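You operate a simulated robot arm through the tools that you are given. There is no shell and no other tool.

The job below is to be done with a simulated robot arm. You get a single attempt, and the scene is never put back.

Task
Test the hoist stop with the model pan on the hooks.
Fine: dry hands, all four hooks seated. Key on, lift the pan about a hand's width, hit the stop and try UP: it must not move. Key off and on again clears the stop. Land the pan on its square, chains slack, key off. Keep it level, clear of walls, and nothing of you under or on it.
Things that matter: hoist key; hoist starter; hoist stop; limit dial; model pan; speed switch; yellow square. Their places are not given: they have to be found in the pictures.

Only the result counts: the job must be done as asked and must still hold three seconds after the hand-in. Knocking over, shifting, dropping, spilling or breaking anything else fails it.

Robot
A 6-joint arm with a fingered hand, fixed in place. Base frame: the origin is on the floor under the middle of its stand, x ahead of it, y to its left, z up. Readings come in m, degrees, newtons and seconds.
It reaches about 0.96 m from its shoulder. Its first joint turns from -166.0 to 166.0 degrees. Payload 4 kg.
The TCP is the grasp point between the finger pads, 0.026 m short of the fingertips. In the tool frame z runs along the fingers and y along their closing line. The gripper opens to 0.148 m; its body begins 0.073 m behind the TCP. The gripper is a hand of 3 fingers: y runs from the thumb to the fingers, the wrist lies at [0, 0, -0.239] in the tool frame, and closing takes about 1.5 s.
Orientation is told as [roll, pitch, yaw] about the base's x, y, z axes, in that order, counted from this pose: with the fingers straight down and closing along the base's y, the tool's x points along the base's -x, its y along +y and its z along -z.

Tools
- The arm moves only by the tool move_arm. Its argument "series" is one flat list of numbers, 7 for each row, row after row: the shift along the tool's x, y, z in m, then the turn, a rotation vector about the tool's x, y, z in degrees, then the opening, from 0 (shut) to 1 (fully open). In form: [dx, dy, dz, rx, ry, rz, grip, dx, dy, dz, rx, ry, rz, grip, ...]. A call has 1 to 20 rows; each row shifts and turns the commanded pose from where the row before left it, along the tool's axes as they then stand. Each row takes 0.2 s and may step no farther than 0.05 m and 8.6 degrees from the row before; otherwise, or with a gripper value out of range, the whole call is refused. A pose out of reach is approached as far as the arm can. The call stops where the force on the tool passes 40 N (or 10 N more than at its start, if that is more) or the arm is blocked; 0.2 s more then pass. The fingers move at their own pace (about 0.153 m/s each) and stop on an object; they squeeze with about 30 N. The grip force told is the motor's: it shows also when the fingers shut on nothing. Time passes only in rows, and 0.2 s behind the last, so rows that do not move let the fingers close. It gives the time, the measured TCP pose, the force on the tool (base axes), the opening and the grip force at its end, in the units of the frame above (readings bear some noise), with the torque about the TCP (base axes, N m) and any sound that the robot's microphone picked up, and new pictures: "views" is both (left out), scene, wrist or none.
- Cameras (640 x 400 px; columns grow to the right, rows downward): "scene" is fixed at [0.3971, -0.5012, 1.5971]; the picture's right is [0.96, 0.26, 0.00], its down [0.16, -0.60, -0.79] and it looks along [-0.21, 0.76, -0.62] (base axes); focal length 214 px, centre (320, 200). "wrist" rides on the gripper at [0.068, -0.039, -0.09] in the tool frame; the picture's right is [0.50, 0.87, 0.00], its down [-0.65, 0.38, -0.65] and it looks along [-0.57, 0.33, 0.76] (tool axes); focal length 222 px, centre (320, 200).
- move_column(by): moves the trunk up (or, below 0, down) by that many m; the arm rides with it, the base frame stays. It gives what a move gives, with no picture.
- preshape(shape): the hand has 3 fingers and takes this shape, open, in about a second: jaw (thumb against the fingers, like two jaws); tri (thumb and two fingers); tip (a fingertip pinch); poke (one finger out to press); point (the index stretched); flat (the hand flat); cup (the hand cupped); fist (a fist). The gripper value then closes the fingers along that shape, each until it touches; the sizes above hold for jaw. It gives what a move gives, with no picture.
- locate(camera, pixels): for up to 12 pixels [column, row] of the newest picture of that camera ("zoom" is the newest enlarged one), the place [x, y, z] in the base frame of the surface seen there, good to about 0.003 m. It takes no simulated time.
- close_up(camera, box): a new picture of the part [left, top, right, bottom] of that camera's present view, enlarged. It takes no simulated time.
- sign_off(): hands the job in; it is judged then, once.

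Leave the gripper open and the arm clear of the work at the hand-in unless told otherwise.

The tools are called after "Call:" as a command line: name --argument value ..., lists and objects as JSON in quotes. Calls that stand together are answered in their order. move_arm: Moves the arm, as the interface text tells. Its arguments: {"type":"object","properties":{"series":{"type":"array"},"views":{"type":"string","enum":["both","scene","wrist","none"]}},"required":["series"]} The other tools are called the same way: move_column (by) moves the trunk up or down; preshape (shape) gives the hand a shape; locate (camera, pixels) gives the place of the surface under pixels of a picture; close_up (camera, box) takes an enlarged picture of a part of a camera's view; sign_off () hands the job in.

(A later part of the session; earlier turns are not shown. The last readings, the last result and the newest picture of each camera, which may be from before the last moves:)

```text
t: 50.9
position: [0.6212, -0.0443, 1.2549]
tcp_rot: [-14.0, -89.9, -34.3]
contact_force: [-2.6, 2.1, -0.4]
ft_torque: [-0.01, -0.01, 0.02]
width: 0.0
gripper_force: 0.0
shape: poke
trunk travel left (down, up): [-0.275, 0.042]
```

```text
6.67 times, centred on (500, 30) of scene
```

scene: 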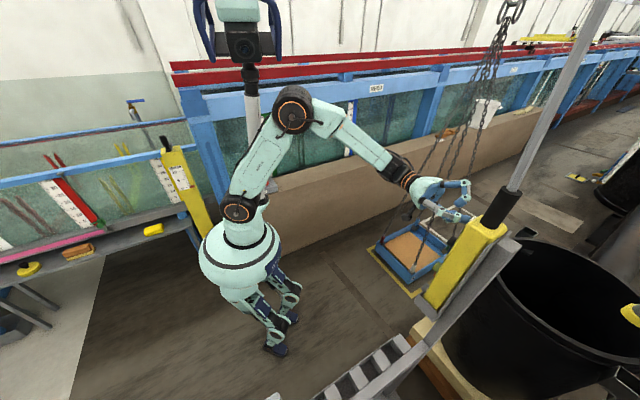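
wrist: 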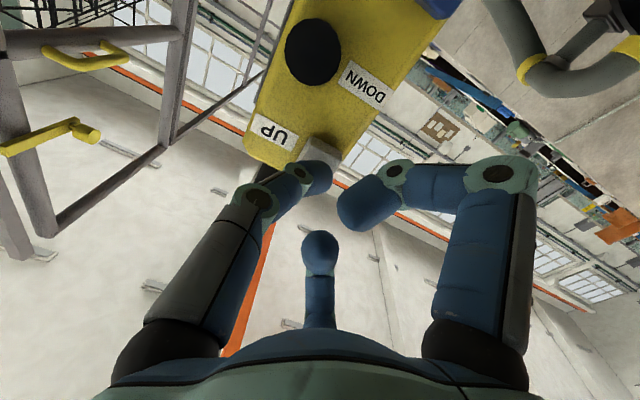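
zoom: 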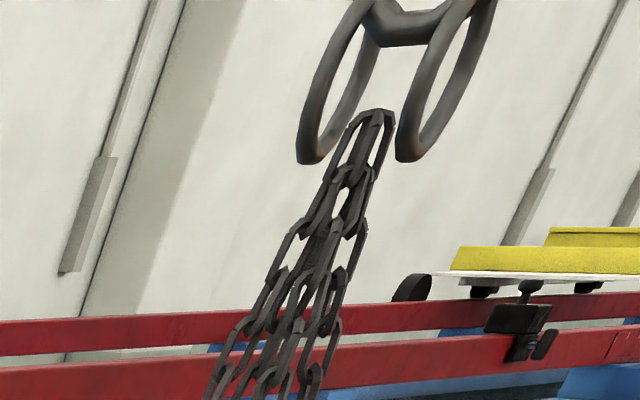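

The pan is up about 17 mm and level. I need about 9–10 cm, so I'll hold three more rows (0.8 s) and measure again.

Call:
move_arm --series '[0, 0, 0, 0, 0, 0, 1, 0, 0, 0, 0, 0, 0, 1]' --views "scene"

Call:
locate --camera "scene" --pixels '[[408, 250], [400, 245], [412, 240], [395, 255], [415, 262]]'

Call:
close_up --camera "scene" --box '[365, 205, 475, 305]'

```text
t: 51.5
position: [0.6219, -0.0448, 1.2535]
tcp_rot: [-13.5, -90.0, -34.8]
contact_force: [-2.8, 1.6, -0.3]
ft_torque: [0.01, -0.02, -0.02]
width: 0.0001
gripper_force: 0.0
shape: poke
trunk travel left (down, up): [-0.275, 0.042]
```

scene: 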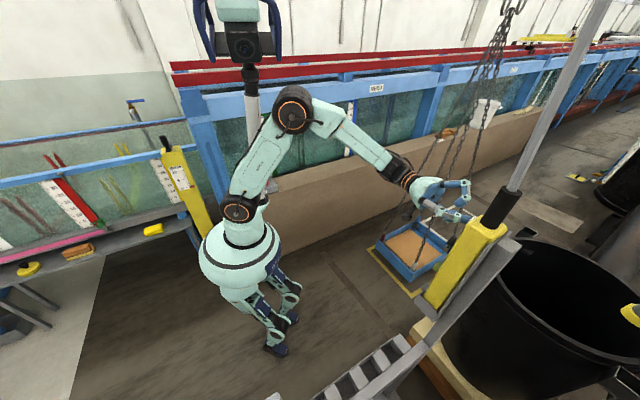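

```text
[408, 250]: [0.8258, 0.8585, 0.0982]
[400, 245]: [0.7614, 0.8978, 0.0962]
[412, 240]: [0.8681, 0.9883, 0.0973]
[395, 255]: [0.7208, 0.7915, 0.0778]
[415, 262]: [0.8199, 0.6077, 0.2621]
```

```text
4.00 times, centred on (420, 255) of scene
```

zoom: 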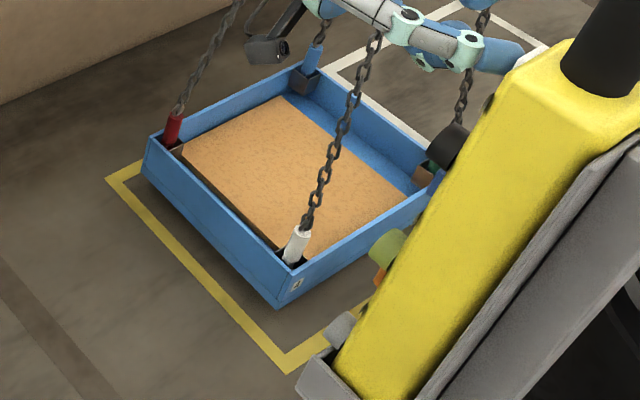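

The pan has risen about 47 mm at 5 cm/s, level. I'll hold four more rows and then draw the finger back, which should leave it about 9 cm up.

Call:
move_arm --series '[0, 0, 0, 0, 0, 0, 1, 0, 0, 0, 0, 0, 0, 1, 0, 0, 0, 0, 0, 0, 1, 0, 0, 0, 0, 0, 0, 1, 0, 0, -0.03, 0, 0, 0, 1, 0, 0, -0.02, 0, 0, 0, 1]' --views "scene"

Call:
locate --camera "scene" --pixels '[[408, 248], [400, 243], [412, 238], [400, 238], [420, 245], [405, 255]]'

Call:
close_up --camera "scene" --box '[365, 205, 475, 305]'

```text
t: 52.9
position: [0.5889, -0.0086, 1.255]
tcp_rot: [-10.5, -89.9, -37.8]
contact_force: [-0.3, -1.0, -0.1]
ft_torque: [0.02, 0.01, -0.04]
width: 0.0002
gripper_force: 0.0
shape: poke
trunk travel left (down, up): [-0.275, 0.042]
```

scene: 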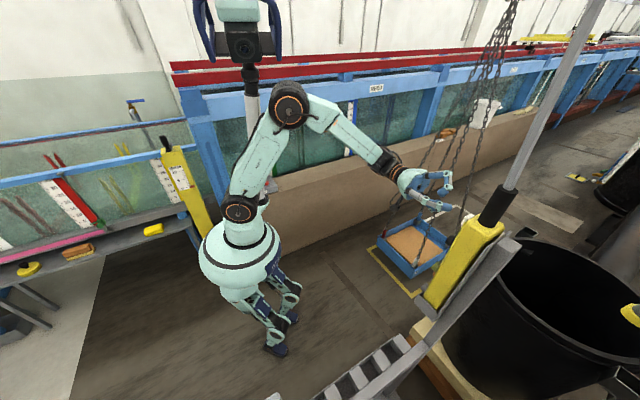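

```text
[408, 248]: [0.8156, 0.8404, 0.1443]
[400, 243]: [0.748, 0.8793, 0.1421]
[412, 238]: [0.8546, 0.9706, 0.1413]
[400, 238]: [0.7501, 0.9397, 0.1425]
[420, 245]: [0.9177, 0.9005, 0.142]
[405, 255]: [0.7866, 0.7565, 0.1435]
```

```text
4.00 times, centred on (420, 255) of scene
```

zoom: 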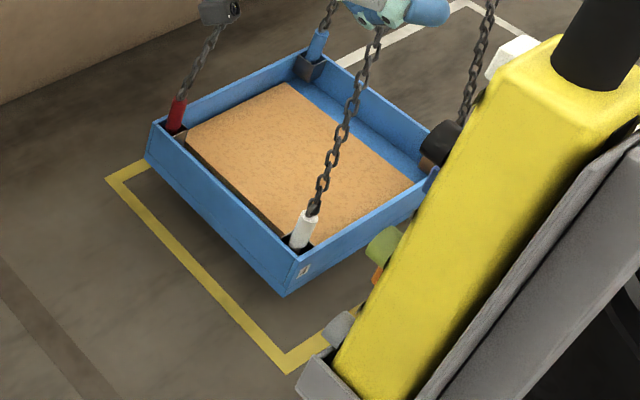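

The pan is about 93 mm up, level, and the finger is off the button. Next is the stop on the HOIST box. I'll back away from the pendant and turn the hand to point down again.

Call:
move_arm --series '[0, 0, -0.045, 0, 0, 0, 1, 0, 0, -0.045, 0, 0, 0, 1, 0, 0, 0, -3.5, 0, 0, 1, 0, 0, 0, 0, 8.2, 0, 1, 0, 0, 0, 0, 8.2, 0, 1, 0, 0, 0, 0, 8.2, 0, 1, 0, 0, 0, 0, 8.2, 0, 1, 0, 0, 0, 0, 8.2, 0, 1, 0, 0, 0, 0, 8.2, 0, 1, 0, 0, 0, 0, 8.2, 0, 1, 0, 0, 0, 0, 8.2, 0, 1, 0, 0, 0, 0, 8.2, 0, 1, 0, 0, 0, 0, 8.2, 0, 1, 0, 0, 0, 0, 8, 0, 1, 0, 0, 0, 0, 0, -8, 1, 0, 0, 0, 0, 0, -8, 1, 0, 0, 0, 0, 0, -8, 1, 0, 0, 0, 0, 0, -8, 1, 0, 0, 0, 0, 0, -8, 1]' --views "scene"

Call:
locate --camera "scene" --pixels '[[408, 248], [400, 243], [412, 238], [420, 245]]'

```text
t: 56.9
position: [0.5286, 0.062, 1.2548]
tcp_rot: [0.2, 0.1, -4.8]
contact_force: [-0.7, 0.5, -0.4]
ft_torque: [0.01, 0.02, -0.02]
width: 0.0
gripper_force: 0.0
shape: poke
trunk travel left (down, up): [-0.275, 0.042]
```

scene: 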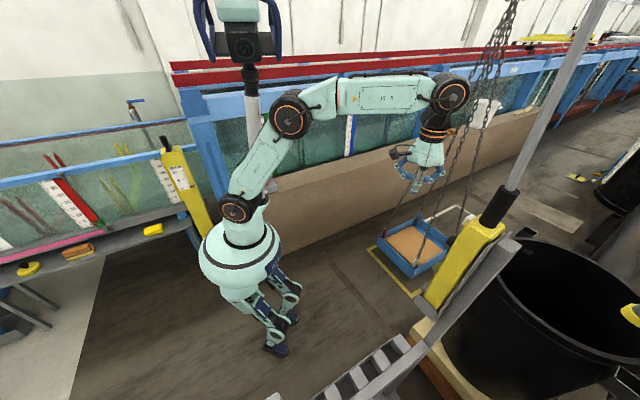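

```text
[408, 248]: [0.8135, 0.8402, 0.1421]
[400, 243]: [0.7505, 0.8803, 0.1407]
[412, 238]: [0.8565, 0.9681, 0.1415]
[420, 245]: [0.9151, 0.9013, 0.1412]
```

The pan holds steady at 93 mm. I'll carry the poking finger round to above the red stop at (0.194, -0.547), keeping clear of the pendant and post.

Call:
move_arm --series '[0.0456, -0.0038, 0, 0, 0, 0, 1, 0.0456, -0.0038, 0, 0, 0, 0, 1, 0.0456, -0.0038, 0, 0, 0, 0, 1, 0.0456, -0.0038, 0, 0, 0, 0, 1, 0.0456, -0.0038, 0, 0, 0, 0, 1, 0.0013, -0.0439, 0, 0, 0, 0, 1, 0.0013, -0.0439, 0, 0, 0, 0, 1, 0.0013, -0.0439, 0, 0, 0, 0, 1, 0.0013, -0.0439, 0, 0, 0, 0, 1, 0.0013, -0.0439, 0, 0, 0, 0, 1, 0.0013, -0.0439, 0, 0, 0, 0, 1, 0.0052, -0.0391, 0.0283, 0, 0, 0, 1, 0.0052, -0.0391, 0.0283, 0, 0, 0, 1, 0.0052, -0.0391, 0.0283, 0, 0, 0, 1, 0.0052, -0.0391, 0.0283, 0, 0, 0, 1, 0.0052, -0.0391, 0.0283, 0, 0, 0, 1, 0.0052, -0.0391, 0.0283, 0, 0, 0, 1, 0.0052, -0.0391, 0.0283, 0, 0, 0, 1, 0.0052, -0.0391, 0.0283, 0, 0, 0, 1, 0.0052, -0.0391, 0.0283, 0, 0, 0, 1]' --views "both"

```text
t: 61.0
position: [0.1925, -0.5474, 0.9998]
tcp_rot: [0.1, 0.2, -5.0]
contact_force: [0.1, -0.6, -0.3]
ft_torque: [0.01, 0.02, -0.01]
width: 0.0
gripper_force: 0.1
shape: poke
trunk travel left (down, up): [-0.275, 0.042]
```

scene: 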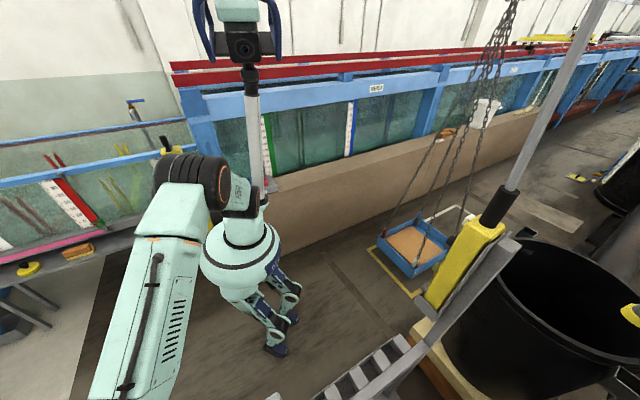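
wrist: 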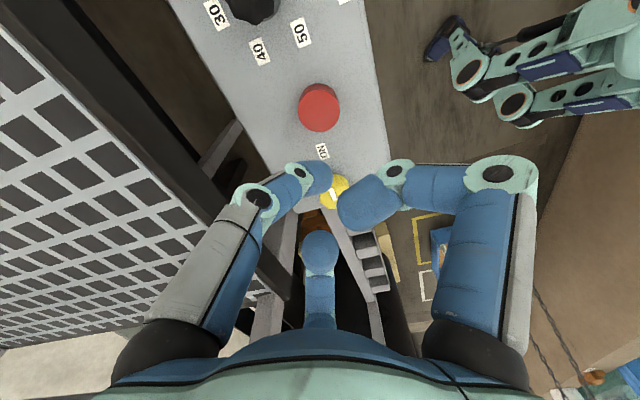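

The stop is at (319,106) in the wrist picture. I'll refine its centre.

Call:
locate --camera "wrist" --pixels '[[319, 106], [300, 106], [338, 106], [319, 128], [318, 84], [331, 172], [325, 165]]'

Call:
close_up --camera "wrist" --box '[270, 70, 370, 200]'

```text
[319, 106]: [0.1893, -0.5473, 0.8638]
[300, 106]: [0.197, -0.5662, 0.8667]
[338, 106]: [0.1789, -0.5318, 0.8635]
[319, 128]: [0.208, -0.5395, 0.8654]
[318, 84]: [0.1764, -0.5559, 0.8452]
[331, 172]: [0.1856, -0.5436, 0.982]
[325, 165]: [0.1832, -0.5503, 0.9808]
```

```text
3.08 times, centred on (320, 135) of wrist
```

zoom: 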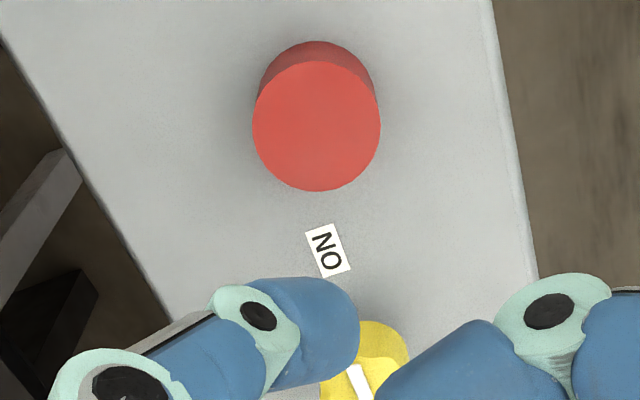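

The stop's centre is (0.193, -0.546), top at 0.8645. I'll lower to just above it, then press in small steps until it clicks.

Call:
move_arm --series '[0, 0.003, 0.04, 0, 0, 0, 1, 0, 0, 0.04, 0, 0, 0, 1, 0, 0, 0.02, 0, 0, 0, 1, 0, 0, 0.004, 0, 0, 0, 1, 0, 0, 0.004, 0, 0, 0, 1, 0, 0, 0.004, 0, 0, 0, 1]' --views "wrist"

```text
t: 62.5
position: [0.1932, -0.5425, 0.8869]
tcp_rot: [0.0, 0.1, -4.9]
contact_force: [0.5, -1.1, 1.7]
ft_torque: [0.03, -0.03, -0.01]
width: 0.0001
gripper_force: 0.0
shape: poke
trunk travel left (down, up): [-0.275, 0.042]
```

wrist: 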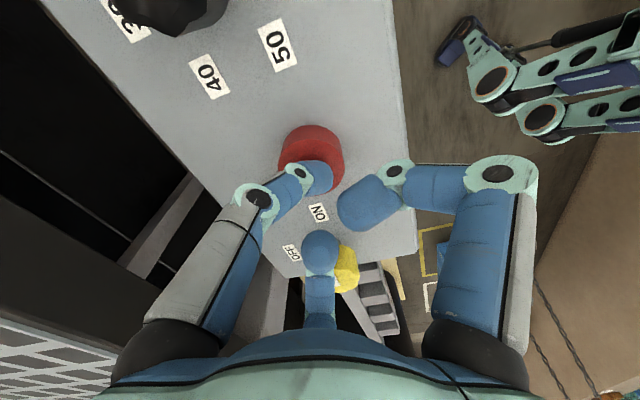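

The fingertip is just touching the red stop. I'll press further in small steps.

Call:
move_arm --series '[0, 0, 0.004, 0, 0, 0, 1, 0, 0, 0.004, 0, 0, 0, 1]' --views "none"

```text
t: 63.0
position: [0.1929, -0.5443, 0.8829]
tcp_rot: [-0.1, 0.1, -4.9]
contact_force: [-2.9, -3.9, 24.5]
ft_torque: [-0.02, 0.23, 0.05]
width: 0.0002
gripper_force: 0.0
shape: poke
trunk travel left (down, up): [-0.275, 0.042]
heard: click
```

A click was heard at 24 N: the stop went in. I'll lift off and look at it.

Call:
move_arm --series '[0, 0, -0.03, 0, 0, 0, 1, 0, 0, -0.045, 0, 0, 0, 1, 0, 0, -0.045, 0, 0, 0, 1]' --views "both"

Call:
close_up --camera "wrist" --box '[270, 70, 370, 200]'

Call:
locate --camera "wrist" --pixels '[[319, 108], [310, 106], [328, 106], [319, 118]]'

Call:
locate --camera "scene" --pixels '[[408, 248], [400, 243], [412, 238], [420, 245]]'

```text
t: 63.9
position: [0.1932, -0.5417, 0.9988]
tcp_rot: [0.1, 0.1, -4.9]
contact_force: [0.3, 0.4, -0.9]
ft_torque: [0.0, 0.03, -0.02]
width: 0.0
gripper_force: 0.1
shape: poke
trunk travel left (down, up): [-0.275, 0.042]
```

scene: 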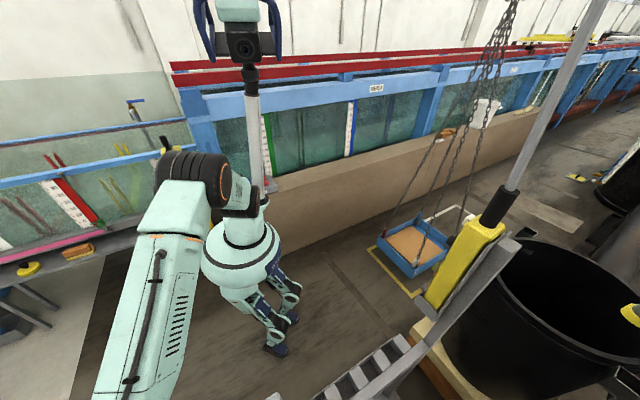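
wrist: 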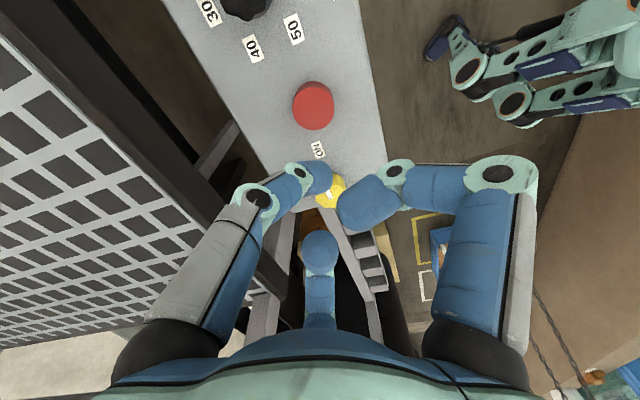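

```text
3.08 times, centred on (320, 135) of wrist
```

zoom: 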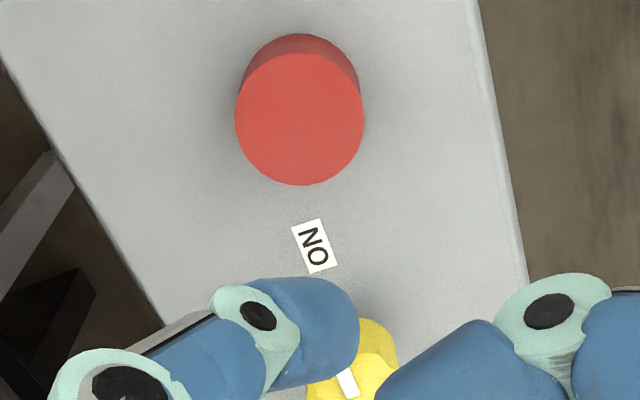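

```text
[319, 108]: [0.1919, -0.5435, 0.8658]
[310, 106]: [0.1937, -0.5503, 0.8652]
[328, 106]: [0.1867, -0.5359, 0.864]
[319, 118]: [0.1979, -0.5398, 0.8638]
```

```text
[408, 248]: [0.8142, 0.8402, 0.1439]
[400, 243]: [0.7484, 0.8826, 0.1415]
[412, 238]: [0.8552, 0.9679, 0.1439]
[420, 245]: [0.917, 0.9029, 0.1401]
```

The stop springs back visually but registered with a click; the pan is unchanged at 93 mm. Now to the UP test: I'll take the hand back along the same path toward the pendant.

Call:
move_arm --series '[-0.0052, 0.0391, -0.0283, 0, 0, 0, 1, -0.0052, 0.0391, -0.0283, 0, 0, 0, 1, -0.0052, 0.0391, -0.0283, 0, 0, 0, 1, -0.0052, 0.0391, -0.0283, 0, 0, 0, 1, -0.0052, 0.0391, -0.0283, 0, 0, 0, 1, -0.0052, 0.0391, -0.0283, 0, 0, 0, 1, -0.0052, 0.0391, -0.0283, 0, 0, 0, 1, -0.0052, 0.0391, -0.0283, 0, 0, 0, 1, -0.0052, 0.0391, -0.0283, 0, 0, 0, 1, -0.0013, 0.0439, 0, 0, 0, 0, 1, -0.0013, 0.0439, 0, 0, 0, 0, 1, -0.0013, 0.0439, 0, 0, 0, 0, 1, -0.0013, 0.0439, 0, 0, 0, 0, 1, -0.0013, 0.0439, 0, 0, 0, 0, 1, -0.0013, 0.0439, 0, 0, 0, 0, 1, -0.0456, 0.0028, 0, 0, 0, 0, 1, -0.0456, 0.0028, 0, 0, 0, 0, 1, -0.0456, 0.0028, 0, 0, 0, 0, 1, -0.0456, 0.0028, 0, 0, 0, 0, 1, -0.0456, 0.0038, 0, 0, 0, 0, 1]' --views "none"

Call:
move_arm --series '[0, 0, 0, 0, 0, 8, 1, 0, 0, 0, 0, 0, 8, 1, 0, 0, 0, 0, 0, 8, 1, 0, 0, 0, 0, 0, 8, 1, 0, 0, 0, 0, 0, 8, 1, 0, 0, 0, 0, -8, 0, 1, 0, 0, 0, 0, -8.2, 0, 1, 0, 0, 0, 0, -8.2, 0, 1, 0, 0, 0, 0, -8.2, 0, 1, 0, 0, 0, 0, -8.2, 0, 1, 0, 0, 0, 0, -8.2, 0, 1, 0, 0, 0, 0, -8.2, 0, 1, 0, 0, 0, 0, -8.2, 0, 1, 0, 0, 0, 0, -8.2, 0, 1, 0, 0, 0, 0, -8.2, 0, 1, 0, 0, 0, 0, -8.2, 0, 1, 0, 0, 0, 3.5, 0, 0, 1]' --views "both"

```text
t: 68.0
position: [0.5306, 0.0601, 1.2531]
tcp_rot: [0.1, 0.2, -4.9]
contact_force: [-0.5, 0.9, -1.4]
ft_torque: [-0.01, -0.01, -0.01]
width: 0.0004
gripper_force: 0.0
shape: poke
trunk travel left (down, up): [-0.275, 0.042]
```

```text
t: 71.7
position: [0.5296, 0.0596, 1.2543]
tcp_rot: [-18.3, -89.9, -30.0]
contact_force: [0.2, 0.1, -1.0]
ft_torque: [0.02, -0.02, 0.0]
width: 0.0001
gripper_force: 0.1
shape: poke
trunk travel left (down, up): [-0.275, 0.042]
```

scene: 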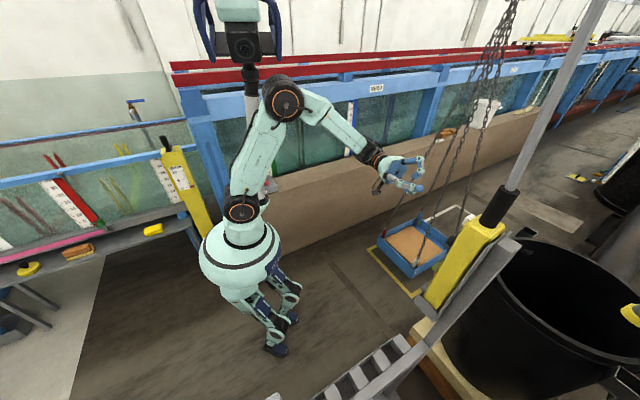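
wrist: 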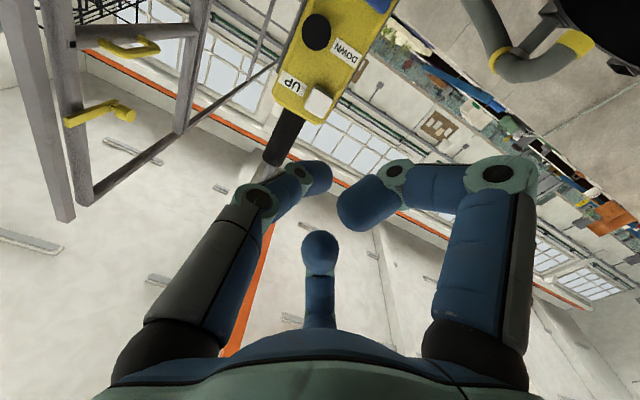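

The hand is aligned with UP again, 0.139 m from the pressed position. I'll advance, press UP and hold it about a second, watching that the pan does not move.

Call:
move_arm --series '[0, 0, 0.04, 0, 0, 0, 1, 0, 0, 0.04, 0, 0, 0, 1, 0, 0, 0.04, 0, 0, 0, 1, 0, 0, 0.01, 0, 0, 0, 1, 0, 0, 0.004, 0, 0, 0, 1, 0, 0, 0.004, 0, 0, 0, 1, 0, 0, 0.001, 0, 0, 0, 1]' --views "both"

Call:
locate --camera "scene" --pixels '[[408, 248], [400, 243], [412, 238], [420, 245]]'

```text
t: 73.2
position: [0.6199, -0.0443, 1.2542]
tcp_rot: [-21.4, -89.9, -26.9]
contact_force: [-0.6, 3.4, -0.6]
ft_torque: [0.01, -0.03, 0.04]
width: 0.0001
gripper_force: 0.1
shape: poke
trunk travel left (down, up): [-0.275, 0.042]
heard: click
```

scene: 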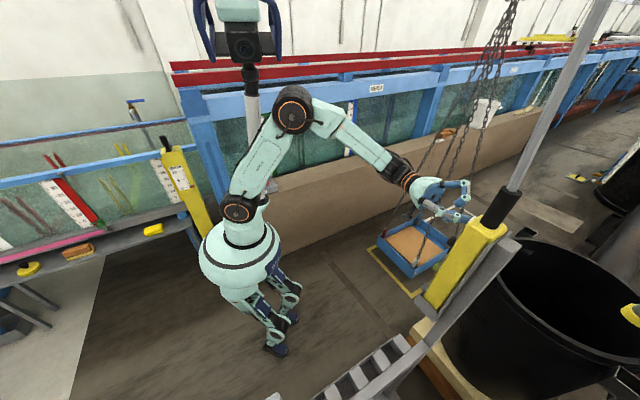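
wrist: 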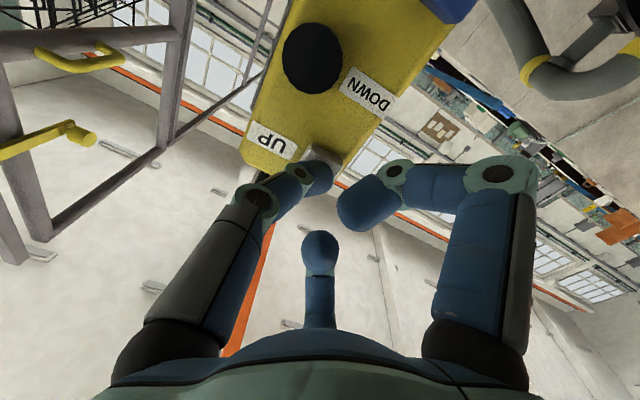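

```text
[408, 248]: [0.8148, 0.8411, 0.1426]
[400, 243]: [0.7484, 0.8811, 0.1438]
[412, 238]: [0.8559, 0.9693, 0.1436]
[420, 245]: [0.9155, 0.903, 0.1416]
```

The UP button clicked and the pan is still at the same height. I'll hold it for another second to be sure, then let go and measure.

Call:
move_arm --series '[0, 0, 0, 0, 0, 0, 1, 0, 0, 0, 0, 0, 0, 1, 0, 0, 0, 0, 0, 0, 1, 0, 0, 0, 0, 0, 0, 1, 0, 0, 0, 0, 0, 0, 1]' --views "scene"

Call:
locate --camera "scene" --pixels '[[408, 248], [400, 243], [412, 238], [420, 245]]'

Call:
close_up --camera "scene" --box '[365, 205, 475, 305]'

```text
t: 74.5
position: [0.6201, -0.0435, 1.2543]
tcp_rot: [-16.2, -89.9, -32.1]
contact_force: [-1.7, 2.6, 0.3]
ft_torque: [0.03, -0.06, -0.01]
width: 0.0
gripper_force: 0.0
shape: poke
trunk travel left (down, up): [-0.275, 0.042]
```

scene: 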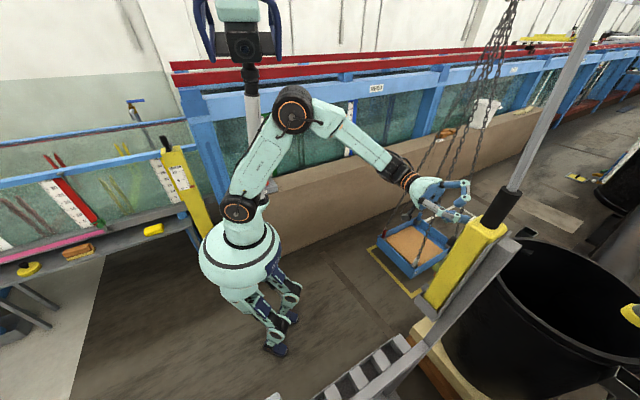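

```text
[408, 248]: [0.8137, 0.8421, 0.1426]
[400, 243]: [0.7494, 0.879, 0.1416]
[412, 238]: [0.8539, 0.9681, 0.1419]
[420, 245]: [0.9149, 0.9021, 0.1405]
```

```text
4.00 times, centred on (420, 255) of scene
```

zoom: 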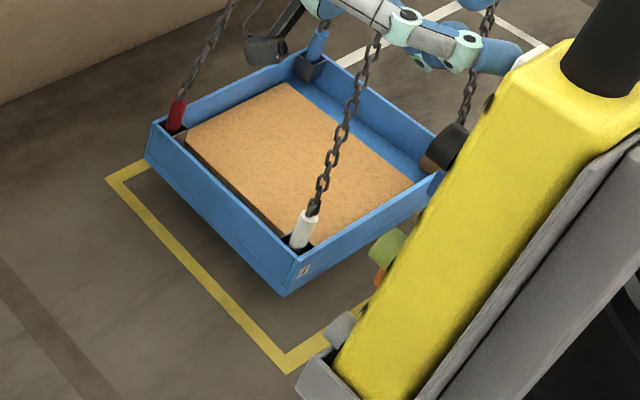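

The stop holds: UP was pressed for over a second and the pan stayed at 93 mm. Next I clear the stop with key off and on. I'll back off the button and turn the hand down.

Call:
move_arm --series '[0, 0, -0.046, 0, 0, 0, 1, 0, 0, -0.046, 0, 0, 0, 1, 0, 0, -0.046, 0, 0, 0, 1, 0, 0, 0, -3.5, 0, 0, 1, 0, 0, 0, 0, 8.2, 0, 1, 0, 0, 0, 0, 8.2, 0, 1, 0, 0, 0, 0, 8.2, 0, 1, 0, 0, 0, 0, 8.2, 0, 1, 0, 0, 0, 0, 8.2, 0, 1, 0, 0, 0, 0, 8.2, 0, 1, 0, 0, 0, 0, 8.2, 0, 1, 0, 0, 0, 0, 8.2, 0, 1, 0, 0, 0, 0, 8.2, 0, 1, 0, 0, 0, 0, 8.2, 0, 1, 0, 0, 0, 0, 8, 0, 1, 0, 0, 0, 0, 0, -8, 1, 0, 0, 0, 0, 0, -8, 1, 0, 0, 0, 0, 0, -8, 1, 0, 0, 0, 0, 0, -8, 1, 0, 0, 0, 0, 0, -8, 1]' --views "scene"

```text
t: 78.7
position: [0.5293, 0.0596, 1.2546]
tcp_rot: [0.2, 0.2, -4.9]
contact_force: [0.0, -0.7, 0.1]
ft_torque: [0.0, 0.01, -0.01]
width: 0.0002
gripper_force: 0.0
shape: poke
trunk travel left (down, up): [-0.275, 0.042]
```

scene: 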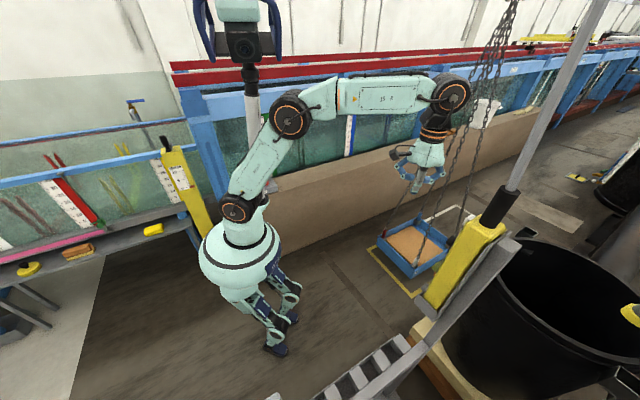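

The hand points down and clear. I'll carry it to above the key at (0.273, -0.4875), z≈1.0.

Call:
move_arm --series '[0.0456, -0.0038, 0, 0, 0, 0, 1, 0.0456, -0.0038, 0, 0, 0, 0, 1, 0.0456, -0.0038, 0, 0, 0, 0, 1, 0.0456, -0.0038, 0, 0, 0, 0, 1, 0.0456, -0.0038, 0, 0, 0, 0, 1, 0.0013, -0.0439, 0, 0, 0, 0, 1, 0.0013, -0.0439, 0, 0, 0, 0, 1, 0.0013, -0.0439, 0, 0, 0, 0, 1, 0.0013, -0.0439, 0, 0, 0, 0, 1, 0.0013, -0.0439, 0, 0, 0, 0, 1, 0.0013, -0.0439, 0, 0, 0, 0, 1, -0.0034, -0.0358, 0.0319, 0, 0, 0, 1, -0.0034, -0.0358, 0.0319, 0, 0, 0, 1, -0.0034, -0.0358, 0.0319, 0, 0, 0, 1, -0.0034, -0.0358, 0.0319, 0, 0, 0, 1, -0.0034, -0.0358, 0.0319, 0, 0, 0, 1, -0.0034, -0.0358, 0.0319, 0, 0, 0, 1, -0.0034, -0.0358, 0.0319, 0, 0, 0, 1, -0.0034, -0.0358, 0.0319, 0, 0, 0, 1]' --views "none"

Call:
preshape --shape "tip"

Call:
move_arm --series '[0, 0, 0, 0, 0, 0, 0.6, 0, 0, 0, 0, 0, 0, 0.6, 0, 0, 0, 0, 0, 0, 0.6]' --views "wrist"

```text
t: 82.7
position: [0.2718, -0.4903, 0.9979]
tcp_rot: [0.2, 0.1, -4.8]
contact_force: [-0.8, 0.2, -0.6]
ft_torque: [0.01, 0.05, 0.0]
width: 0.0002
gripper_force: 0.1
shape: poke
trunk travel left (down, up): [-0.275, 0.042]
```

```text
t: 83.5
position: [0.2722, -0.4897, 0.9988]
tcp_rot: [0.1, 0.1, -4.8]
contact_force: [0.4, 0.7, -0.9]
ft_torque: [-0.01, 0.01, -0.03]
width: 0.1479
gripper_force: 0.0
shape: tip
trunk travel left (down, up): [-0.275, 0.042]
```

```text
t: 84.3
position: [0.2727, -0.4888, 0.998]
tcp_rot: [0.1, 0.0, -4.8]
contact_force: [0.2, -0.6, -0.5]
ft_torque: [0.05, -0.01, 0.02]
width: 0.0896
gripper_force: 0.2
shape: tip
trunk travel left (down, up): [-0.275, 0.042]
```

wrist: 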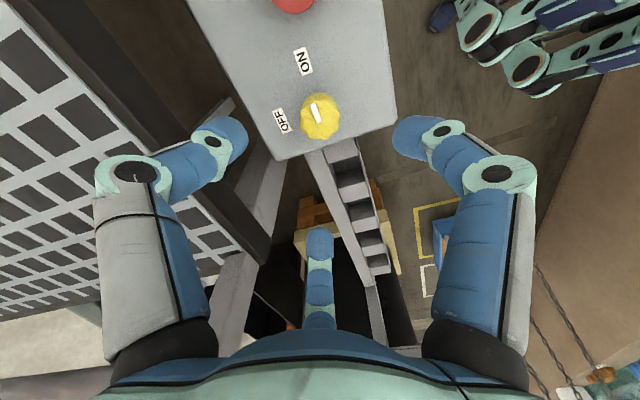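

The key points at ON. I'll come down over it and grip as before.

Call:
move_arm --series '[0, 0.001, 0.045, 0, 0, 0, 0.6, 0, 0, 0.045, 0, 0, 0, 0.6, 0, 0, 0.031, 0, 0, 0, 0.6, 0, 0, 0, 0, 0, 0, 0.6, 0, 0, 0, 0, 0, 0, 0, 0, 0, 0, 0, 0, 0, 0, 0, 0, 0, 0, 0, 0, 0, 0, 0, 0, 0, 0, 0, 0]' --views "wrist"

```text
t: 86.2
position: [0.2732, -0.4873, 0.8785]
tcp_rot: [0.1, 0.2, -4.9]
contact_force: [-0.9, 0.3, -6.0]
ft_torque: [-0.01, 0.01, 0.01]
width: 0.0314
gripper_force: 30.1
shape: tip
trunk travel left (down, up): [-0.275, 0.042]
```

wrist: 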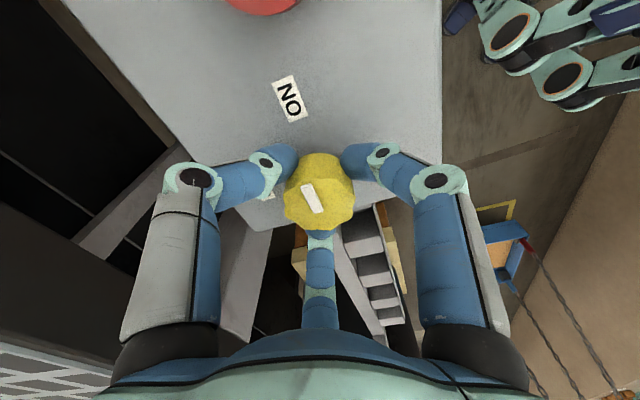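

The key is gripped squarely. I'll turn it clockwise about 95° to OFF.

Call:
move_arm --series '[0, 0, 0, 0, 0, 7.9, 0, 0, 0, 0, 0, 0, 7.9, 0, 0, 0, 0, 0, 0, 7.9, 0, 0, 0, 0, 0, 0, 7.9, 0, 0, 0, 0, 0, 0, 7.9, 0, 0, 0, 0, 0, 0, 7.9, 0, 0, 0, 0, 0, 0, 7.9, 0, 0, 0, 0, 0, 0, 7.9, 0, 0, 0, 0, 0, 0, 7.9, 0, 0, 0, 0, 0, 0, 7.9, 0, 0, 0, 0, 0, 0, 7.9, 0, 0, 0, 0, 0, 0, 7.9, 0]' --views "wrist"

Call:
close_up --camera "wrist" --box '[220, 100, 400, 240]'

```text
t: 88.8
position: [0.2744, -0.4895, 0.877]
tcp_rot: [-0.2, 0.1, -99.8]
contact_force: [7.8, 8.5, -18.0]
ft_torque: [0.27, -0.19, 0.03]
width: 0.0301
gripper_force: 30.3
shape: tip
trunk travel left (down, up): [-0.275, 0.042]
```

wrist: 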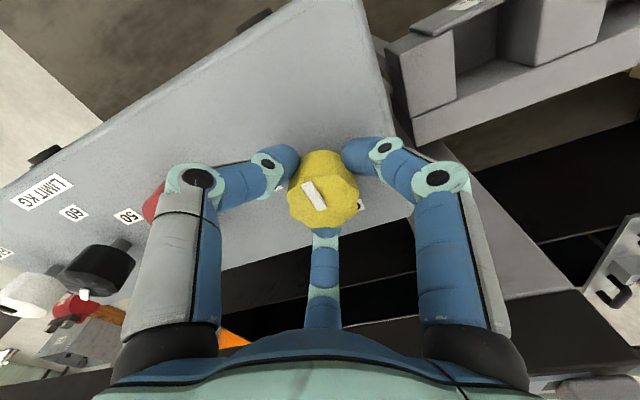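

```text
2.86 times, centred on (310, 170) of wrist
```

zoom: 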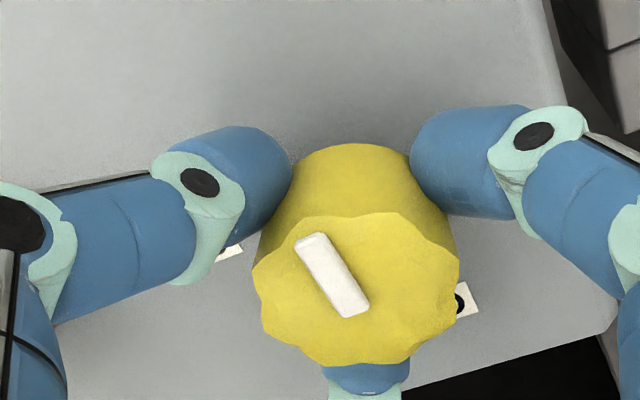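

The key followed round to the OFF position, the mark pointing to the front as at the start. I'll open and rise to check it holds there.

Call:
move_arm --series '[0, 0, 0, 0, 0, 0, 0.4, 0, 0, 0, 0, 0, 0, 0.6, 0, 0, 0, 0, 0, 0, 0.6, 0, 0, -0.045, 0, 0, 0, 0.6, 0, 0, -0.045, 0, 0, 0, 0.6, 0, 0, -0.031, 0, 0, 0, 0.6]' --views "both"

Call:
close_up --camera "wrist" --box '[240, 60, 400, 180]'

Call:
locate --camera "scene" --pixels '[[408, 248], [400, 243], [412, 238], [420, 245]]'

```text
t: 90.2
position: [0.2713, -0.4892, 0.9984]
tcp_rot: [0.0, 0.0, -99.7]
contact_force: [-0.1, -0.6, 0.7]
ft_torque: [-0.03, 0.02, 0.01]
width: 0.0885
gripper_force: 0.1
shape: tip
trunk travel left (down, up): [-0.275, 0.042]
```

scene: 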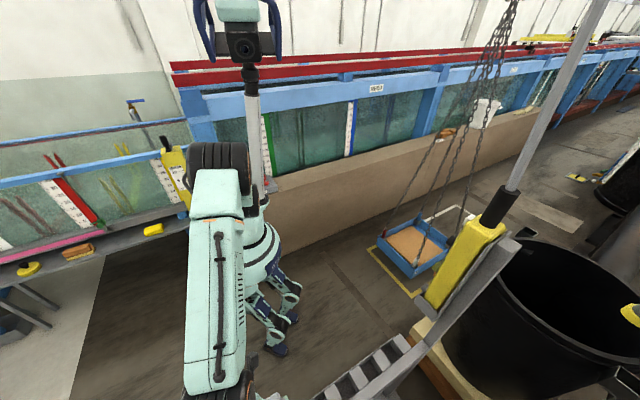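
wrist: 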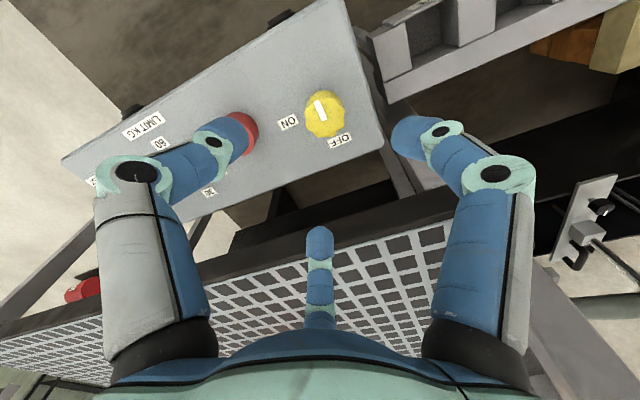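

```text
3.33 times, centred on (320, 120) of wrist
```

zoom: 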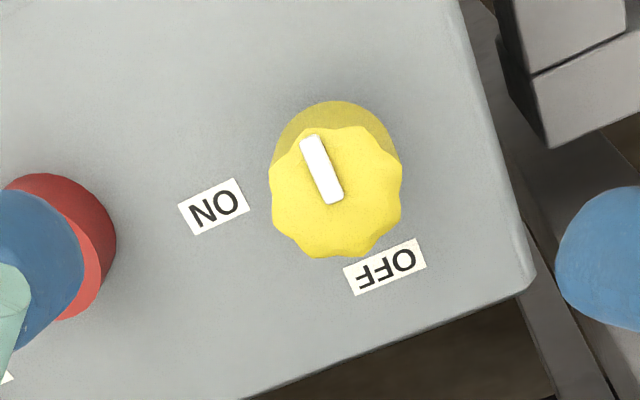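

```text
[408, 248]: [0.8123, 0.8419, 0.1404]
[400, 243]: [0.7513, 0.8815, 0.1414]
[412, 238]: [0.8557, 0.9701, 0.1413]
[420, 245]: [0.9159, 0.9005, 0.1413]
```

The key rests at OFF and the pan has stayed at height. Now I'll grip the key again and turn it back counter-clockwise to ON, about 98°.

Call:
move_arm --series '[0.0017, 0.0012, 0.045, 0, 0, 0, 0.6, 0, 0, 0.045, 0, 0, 0, 0.6, 0, 0, 0.031, 0, 0, 0, 0.6, 0, 0, 0, 0, 0, 0, 0.6, 0, 0, 0, 0, 0, 0, 0, 0, 0, 0, 0, 0, 0, 0, 0, 0, 0, 0, 0, 0, 0, 0, 0, 0, 0, 0, 0, 0]' --views "wrist"

Call:
move_arm --series '[0, 0, 0, 0, 0, -8.2, 0, 0, 0, 0, 0, 0, -8.2, 0, 0, 0, 0, 0, 0, -8.2, 0, 0, 0, 0, 0, 0, -8.2, 0, 0, 0, 0, 0, 0, -8.2, 0, 0, 0, 0, 0, 0, -8.2, 0, 0, 0, 0, 0, 0, -8.2, 0, 0, 0, 0, 0, 0, -8.2, 0, 0, 0, 0, 0, 0, -8.2, 0, 0, 0, 0, 0, 0, -8.2, 0, 0, 0, 0, 0, 0, -8.2, 0, 0, 0, 0, 0, 0, -8.2, 0]' --views "wrist"

Call:
close_up --camera "wrist" --box '[220, 60, 400, 230]'

```text
t: 92.0
position: [0.2732, -0.4857, 0.8779]
tcp_rot: [-0.2, 0.1, -99.7]
contact_force: [-0.7, 1.1, -5.9]
ft_torque: [0.02, 0.05, -0.02]
width: 0.0301
gripper_force: 29.5
shape: tip
trunk travel left (down, up): [-0.275, 0.042]
```

wrist: 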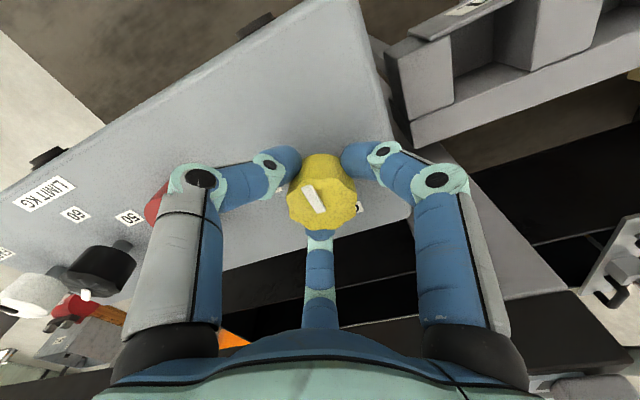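

```text
t: 94.5
position: [0.2726, -0.4875, 0.8786]
tcp_rot: [0.2, 0.2, -1.1]
contact_force: [-18.5, -11.8, -2.5]
ft_torque: [-0.37, 0.37, -0.47]
width: 0.03
gripper_force: 30.0
shape: tip
trunk travel left (down, up): [-0.275, 0.042]
```

wrist: 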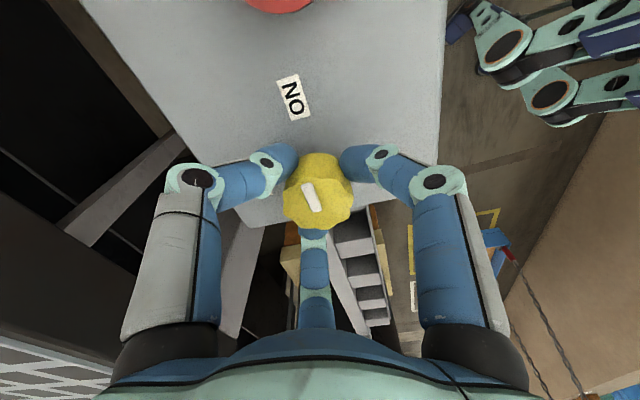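

```text
2.35 times, centred on (310, 145) of wrist
```

zoom: 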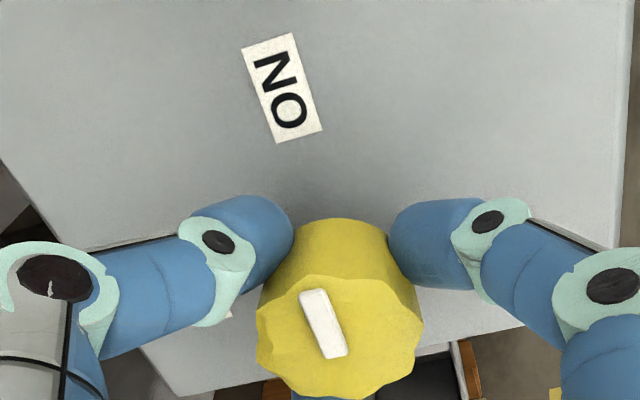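

The key points at ON again, against its stop with 0.47 N·m. I'll open, rise and confirm it stays.

Call:
move_arm --series '[0, 0, 0, 0, 0, 0, 0.4, 0, 0, 0, 0, 0, 0, 0.6, 0, 0, 0, 0, 0, 0, 0.6, 0, 0, -0.045, 0, 0, 0, 0.6, 0, 0, -0.045, 0, 0, 0, 0.6, 0, 0, -0.031, 0, 0, 0, 0.6]' --views "both"

Call:
close_up --camera "wrist" --box '[240, 0, 400, 150]'

Call:
locate --camera "scene" --pixels '[[408, 248], [400, 243], [412, 238], [420, 245]]'

```text
t: 96.0
position: [0.273, -0.4858, 0.9984]
tcp_rot: [0.2, 0.2, -1.3]
contact_force: [-0.1, -0.2, 0.4]
ft_torque: [0.03, -0.02, -0.01]
width: 0.0882
gripper_force: 0.2
shape: tip
trunk travel left (down, up): [-0.275, 0.042]
```

scene: 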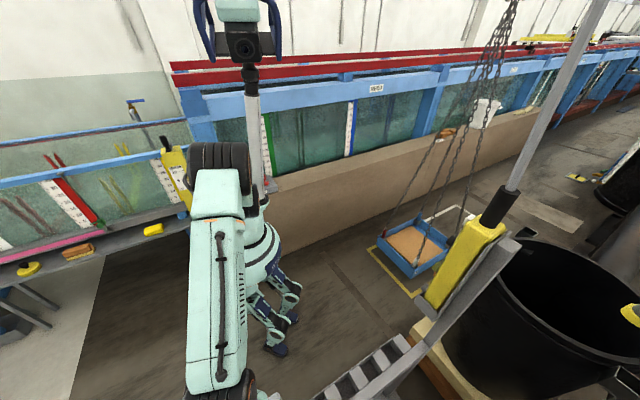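
wrist: 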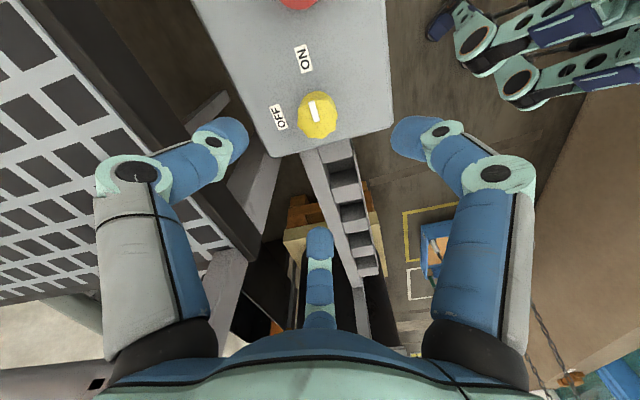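

```text
2.67 times, centred on (320, 75) of wrist
```

zoom: 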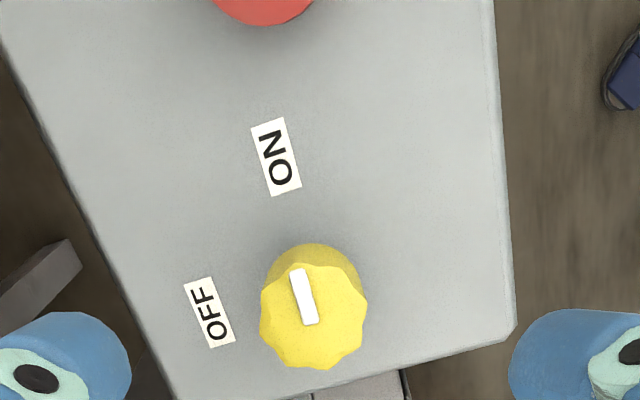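

```text
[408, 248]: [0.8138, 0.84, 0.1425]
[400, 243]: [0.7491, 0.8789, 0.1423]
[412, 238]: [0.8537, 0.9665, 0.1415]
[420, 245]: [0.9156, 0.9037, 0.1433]
```

The key stays ON and the pan is unmoved. Now to land the pan with DOWN. I'll carry the hand back to the pendant side and take the poke shape there.

Call:
move_arm --series '[0, 0.0357, -0.0321, 0, 0, 0, 0.6, 0, 0.0357, -0.0321, 0, 0, 0, 0.6, 0, 0.0357, -0.0321, 0, 0, 0, 0.6, 0, 0.0357, -0.0321, 0, 0, 0, 0.6, 0, 0.0357, -0.0321, 0, 0, 0, 0.6, 0, 0.0357, -0.0321, 0, 0, 0, 0.6, 0, 0.0357, -0.0321, 0, 0, 0, 0.6, 0, 0.0357, -0.0321, 0, 0, 0, 0.6, -0.004, 0.0434, 0, 0, 0, 0, 0.6, -0.004, 0.0434, 0, 0, 0, 0, 0.6, -0.004, 0.0434, 0, 0, 0, 0, 0.6, -0.004, 0.0434, 0, 0, 0, 0, 0.6, -0.004, 0.0434, 0, 0, 0, 0, 0.6, -0.004, 0.0434, 0, 0, 0, 0, 0.6, -0.046, 0.001, 0, 0, 0, 0, 0.6, -0.046, 0.001, 0, 0, 0, 0, 0.6, -0.046, 0.001, 0, 0, 0, 0, 0.6, -0.046, 0.001, 0, 0, 0, 0, 0.6, -0.046, 0.001, 0, 0, 0, 0, 0.6]' --views "none"

Call:
preshape --shape "poke"

Call:
move_arm --series '[0, 0, 0, 0, 0, 8.2, 1, 0, 0, 0, 0, 0, 8.2, 1, 0, 0, 0, 0, 0, 8.2, 1, 0, 0, 0, 0, 0, 8.2, 1, 0, 0, 0, 0, 0, 8.2, 1, 0, 0, 0, 0, 0, 2.7, 1, 0, 0, 0, 0, -8.2, 0, 1, 0, 0, 0, 0, -8.2, 0, 1, 0, 0, 0, 0, -8.2, 0, 1, 0, 0, 0, 0, -8.2, 0, 1, 0, 0, 0, 0, -8.2, 0, 1, 0, 0, 0, 0, -8.2, 0, 1, 0, 0, 0, 0, -8.2, 0, 1, 0, 0, 0, 0, -8.2, 0, 1, 0, 0, 0, 0, -8.2, 0, 1, 0, 0, 0, 0, -8.2, 0, 1, 0, 0, 0, 0, -8, 0, 1, 0, 0, 0, 3.5, 0, 0, 1]' --views "both"

```text
t: 100.0
position: [0.5419, 0.0599, 1.2553]
tcp_rot: [0.1, 0.4, -1.3]
contact_force: [0.1, -0.6, 0.3]
ft_torque: [0.04, 0.01, -0.01]
width: 0.0884
gripper_force: 0.0
shape: tip
trunk travel left (down, up): [-0.275, 0.042]
```

```text
t: 100.8
position: [0.5397, 0.0588, 1.2573]
tcp_rot: [0.0, 0.1, -1.3]
contact_force: [-0.3, -0.5, -0.5]
ft_torque: [0.0, 0.0, 0.04]
width: 0.0
gripper_force: 0.2
shape: poke
trunk travel left (down, up): [-0.275, 0.042]
```

```text
t: 104.7
position: [0.541, 0.0577, 1.2559]
tcp_rot: [-27.6, -89.9, -20.9]
contact_force: [1.2, -0.8, 0.1]
ft_torque: [0.02, 0.01, 0.0]
width: 0.0
gripper_force: 0.0
shape: poke
trunk travel left (down, up): [-0.275, 0.042]
```

scene: 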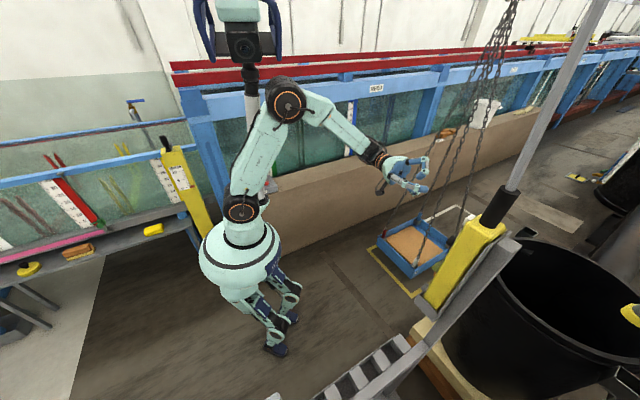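
wrist: 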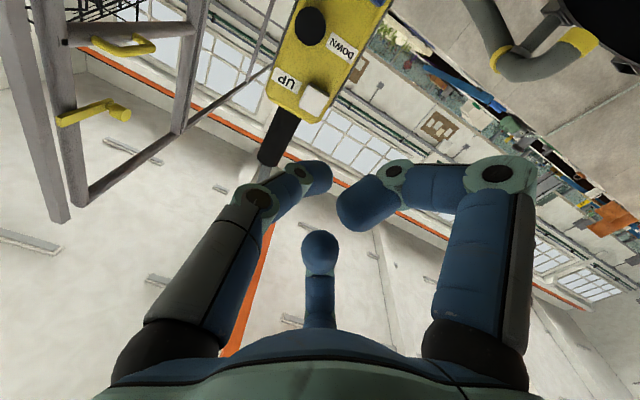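

The orientation is right. DOWN is at (0.611, -0.081, 1.203). I'll shift down and across to line up with it, then advance to about 2 cm off.

Call:
move_arm --series '[0.0265, -0.0193, 0, 0, 0, 0, 1, 0.0265, -0.0193, 0, 0, 0, 0, 1, 0, 0, 0.04, 0, 0, 0, 1, 0, 0, 0.04, 0, 0, 0, 1, 0, 0, 0.025, 0, 0, 0, 1, 0, 0, 0, 0, 0, 0, 1]' --views "both"

Call:
close_up --camera "wrist" --box '[250, 90, 390, 210]'

Call:
locate --camera "wrist" --pixels '[[318, 140], [310, 135], [325, 145], [318, 130]]'

```text
t: 106.0
position: [0.5832, -0.0463, 1.2033]
tcp_rot: [-7.1, -90.0, -41.4]
contact_force: [-0.1, 0.4, -1.0]
ft_torque: [-0.02, 0.0, -0.01]
width: 0.0002
gripper_force: 0.0
shape: poke
trunk travel left (down, up): [-0.275, 0.042]
```

scene: 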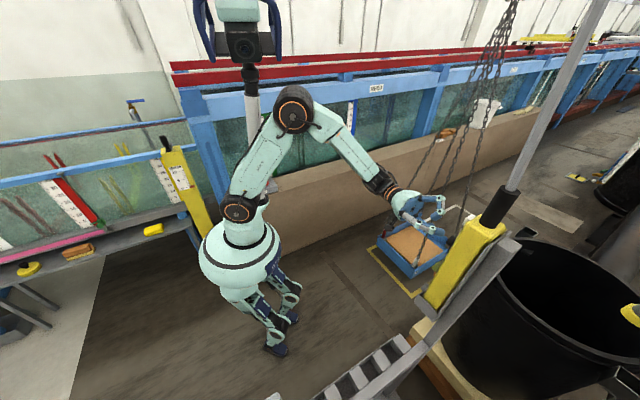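
wrist: 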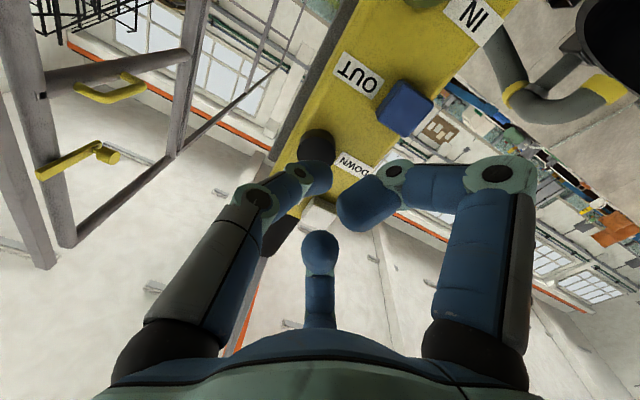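

```text
3.33 times, centred on (320, 150) of wrist
```

zoom: 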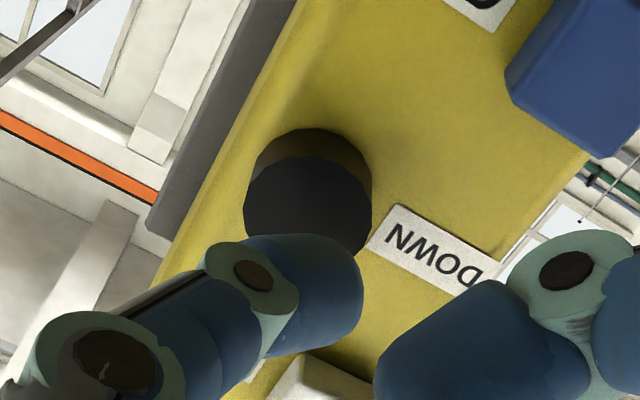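

```text
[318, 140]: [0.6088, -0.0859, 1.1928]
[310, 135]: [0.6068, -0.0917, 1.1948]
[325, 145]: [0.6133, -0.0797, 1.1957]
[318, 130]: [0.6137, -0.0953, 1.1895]
```

The fingertip is over the black DOWN button. The curled finger at the right lies near the blue OUT button, so I'll check its clearance before pressing.

Call:
locate --camera "wrist" --pixels '[[400, 165], [430, 168], [480, 163], [510, 160], [365, 185], [350, 215], [405, 105], [385, 110], [320, 240], [325, 205]]'

```text
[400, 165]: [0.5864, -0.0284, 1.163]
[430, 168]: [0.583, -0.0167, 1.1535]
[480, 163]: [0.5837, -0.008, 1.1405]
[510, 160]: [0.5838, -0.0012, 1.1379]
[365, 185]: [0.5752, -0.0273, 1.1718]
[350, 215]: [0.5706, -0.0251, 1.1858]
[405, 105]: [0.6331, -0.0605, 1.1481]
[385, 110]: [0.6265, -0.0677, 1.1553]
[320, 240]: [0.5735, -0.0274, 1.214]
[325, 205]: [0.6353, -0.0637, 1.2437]
```

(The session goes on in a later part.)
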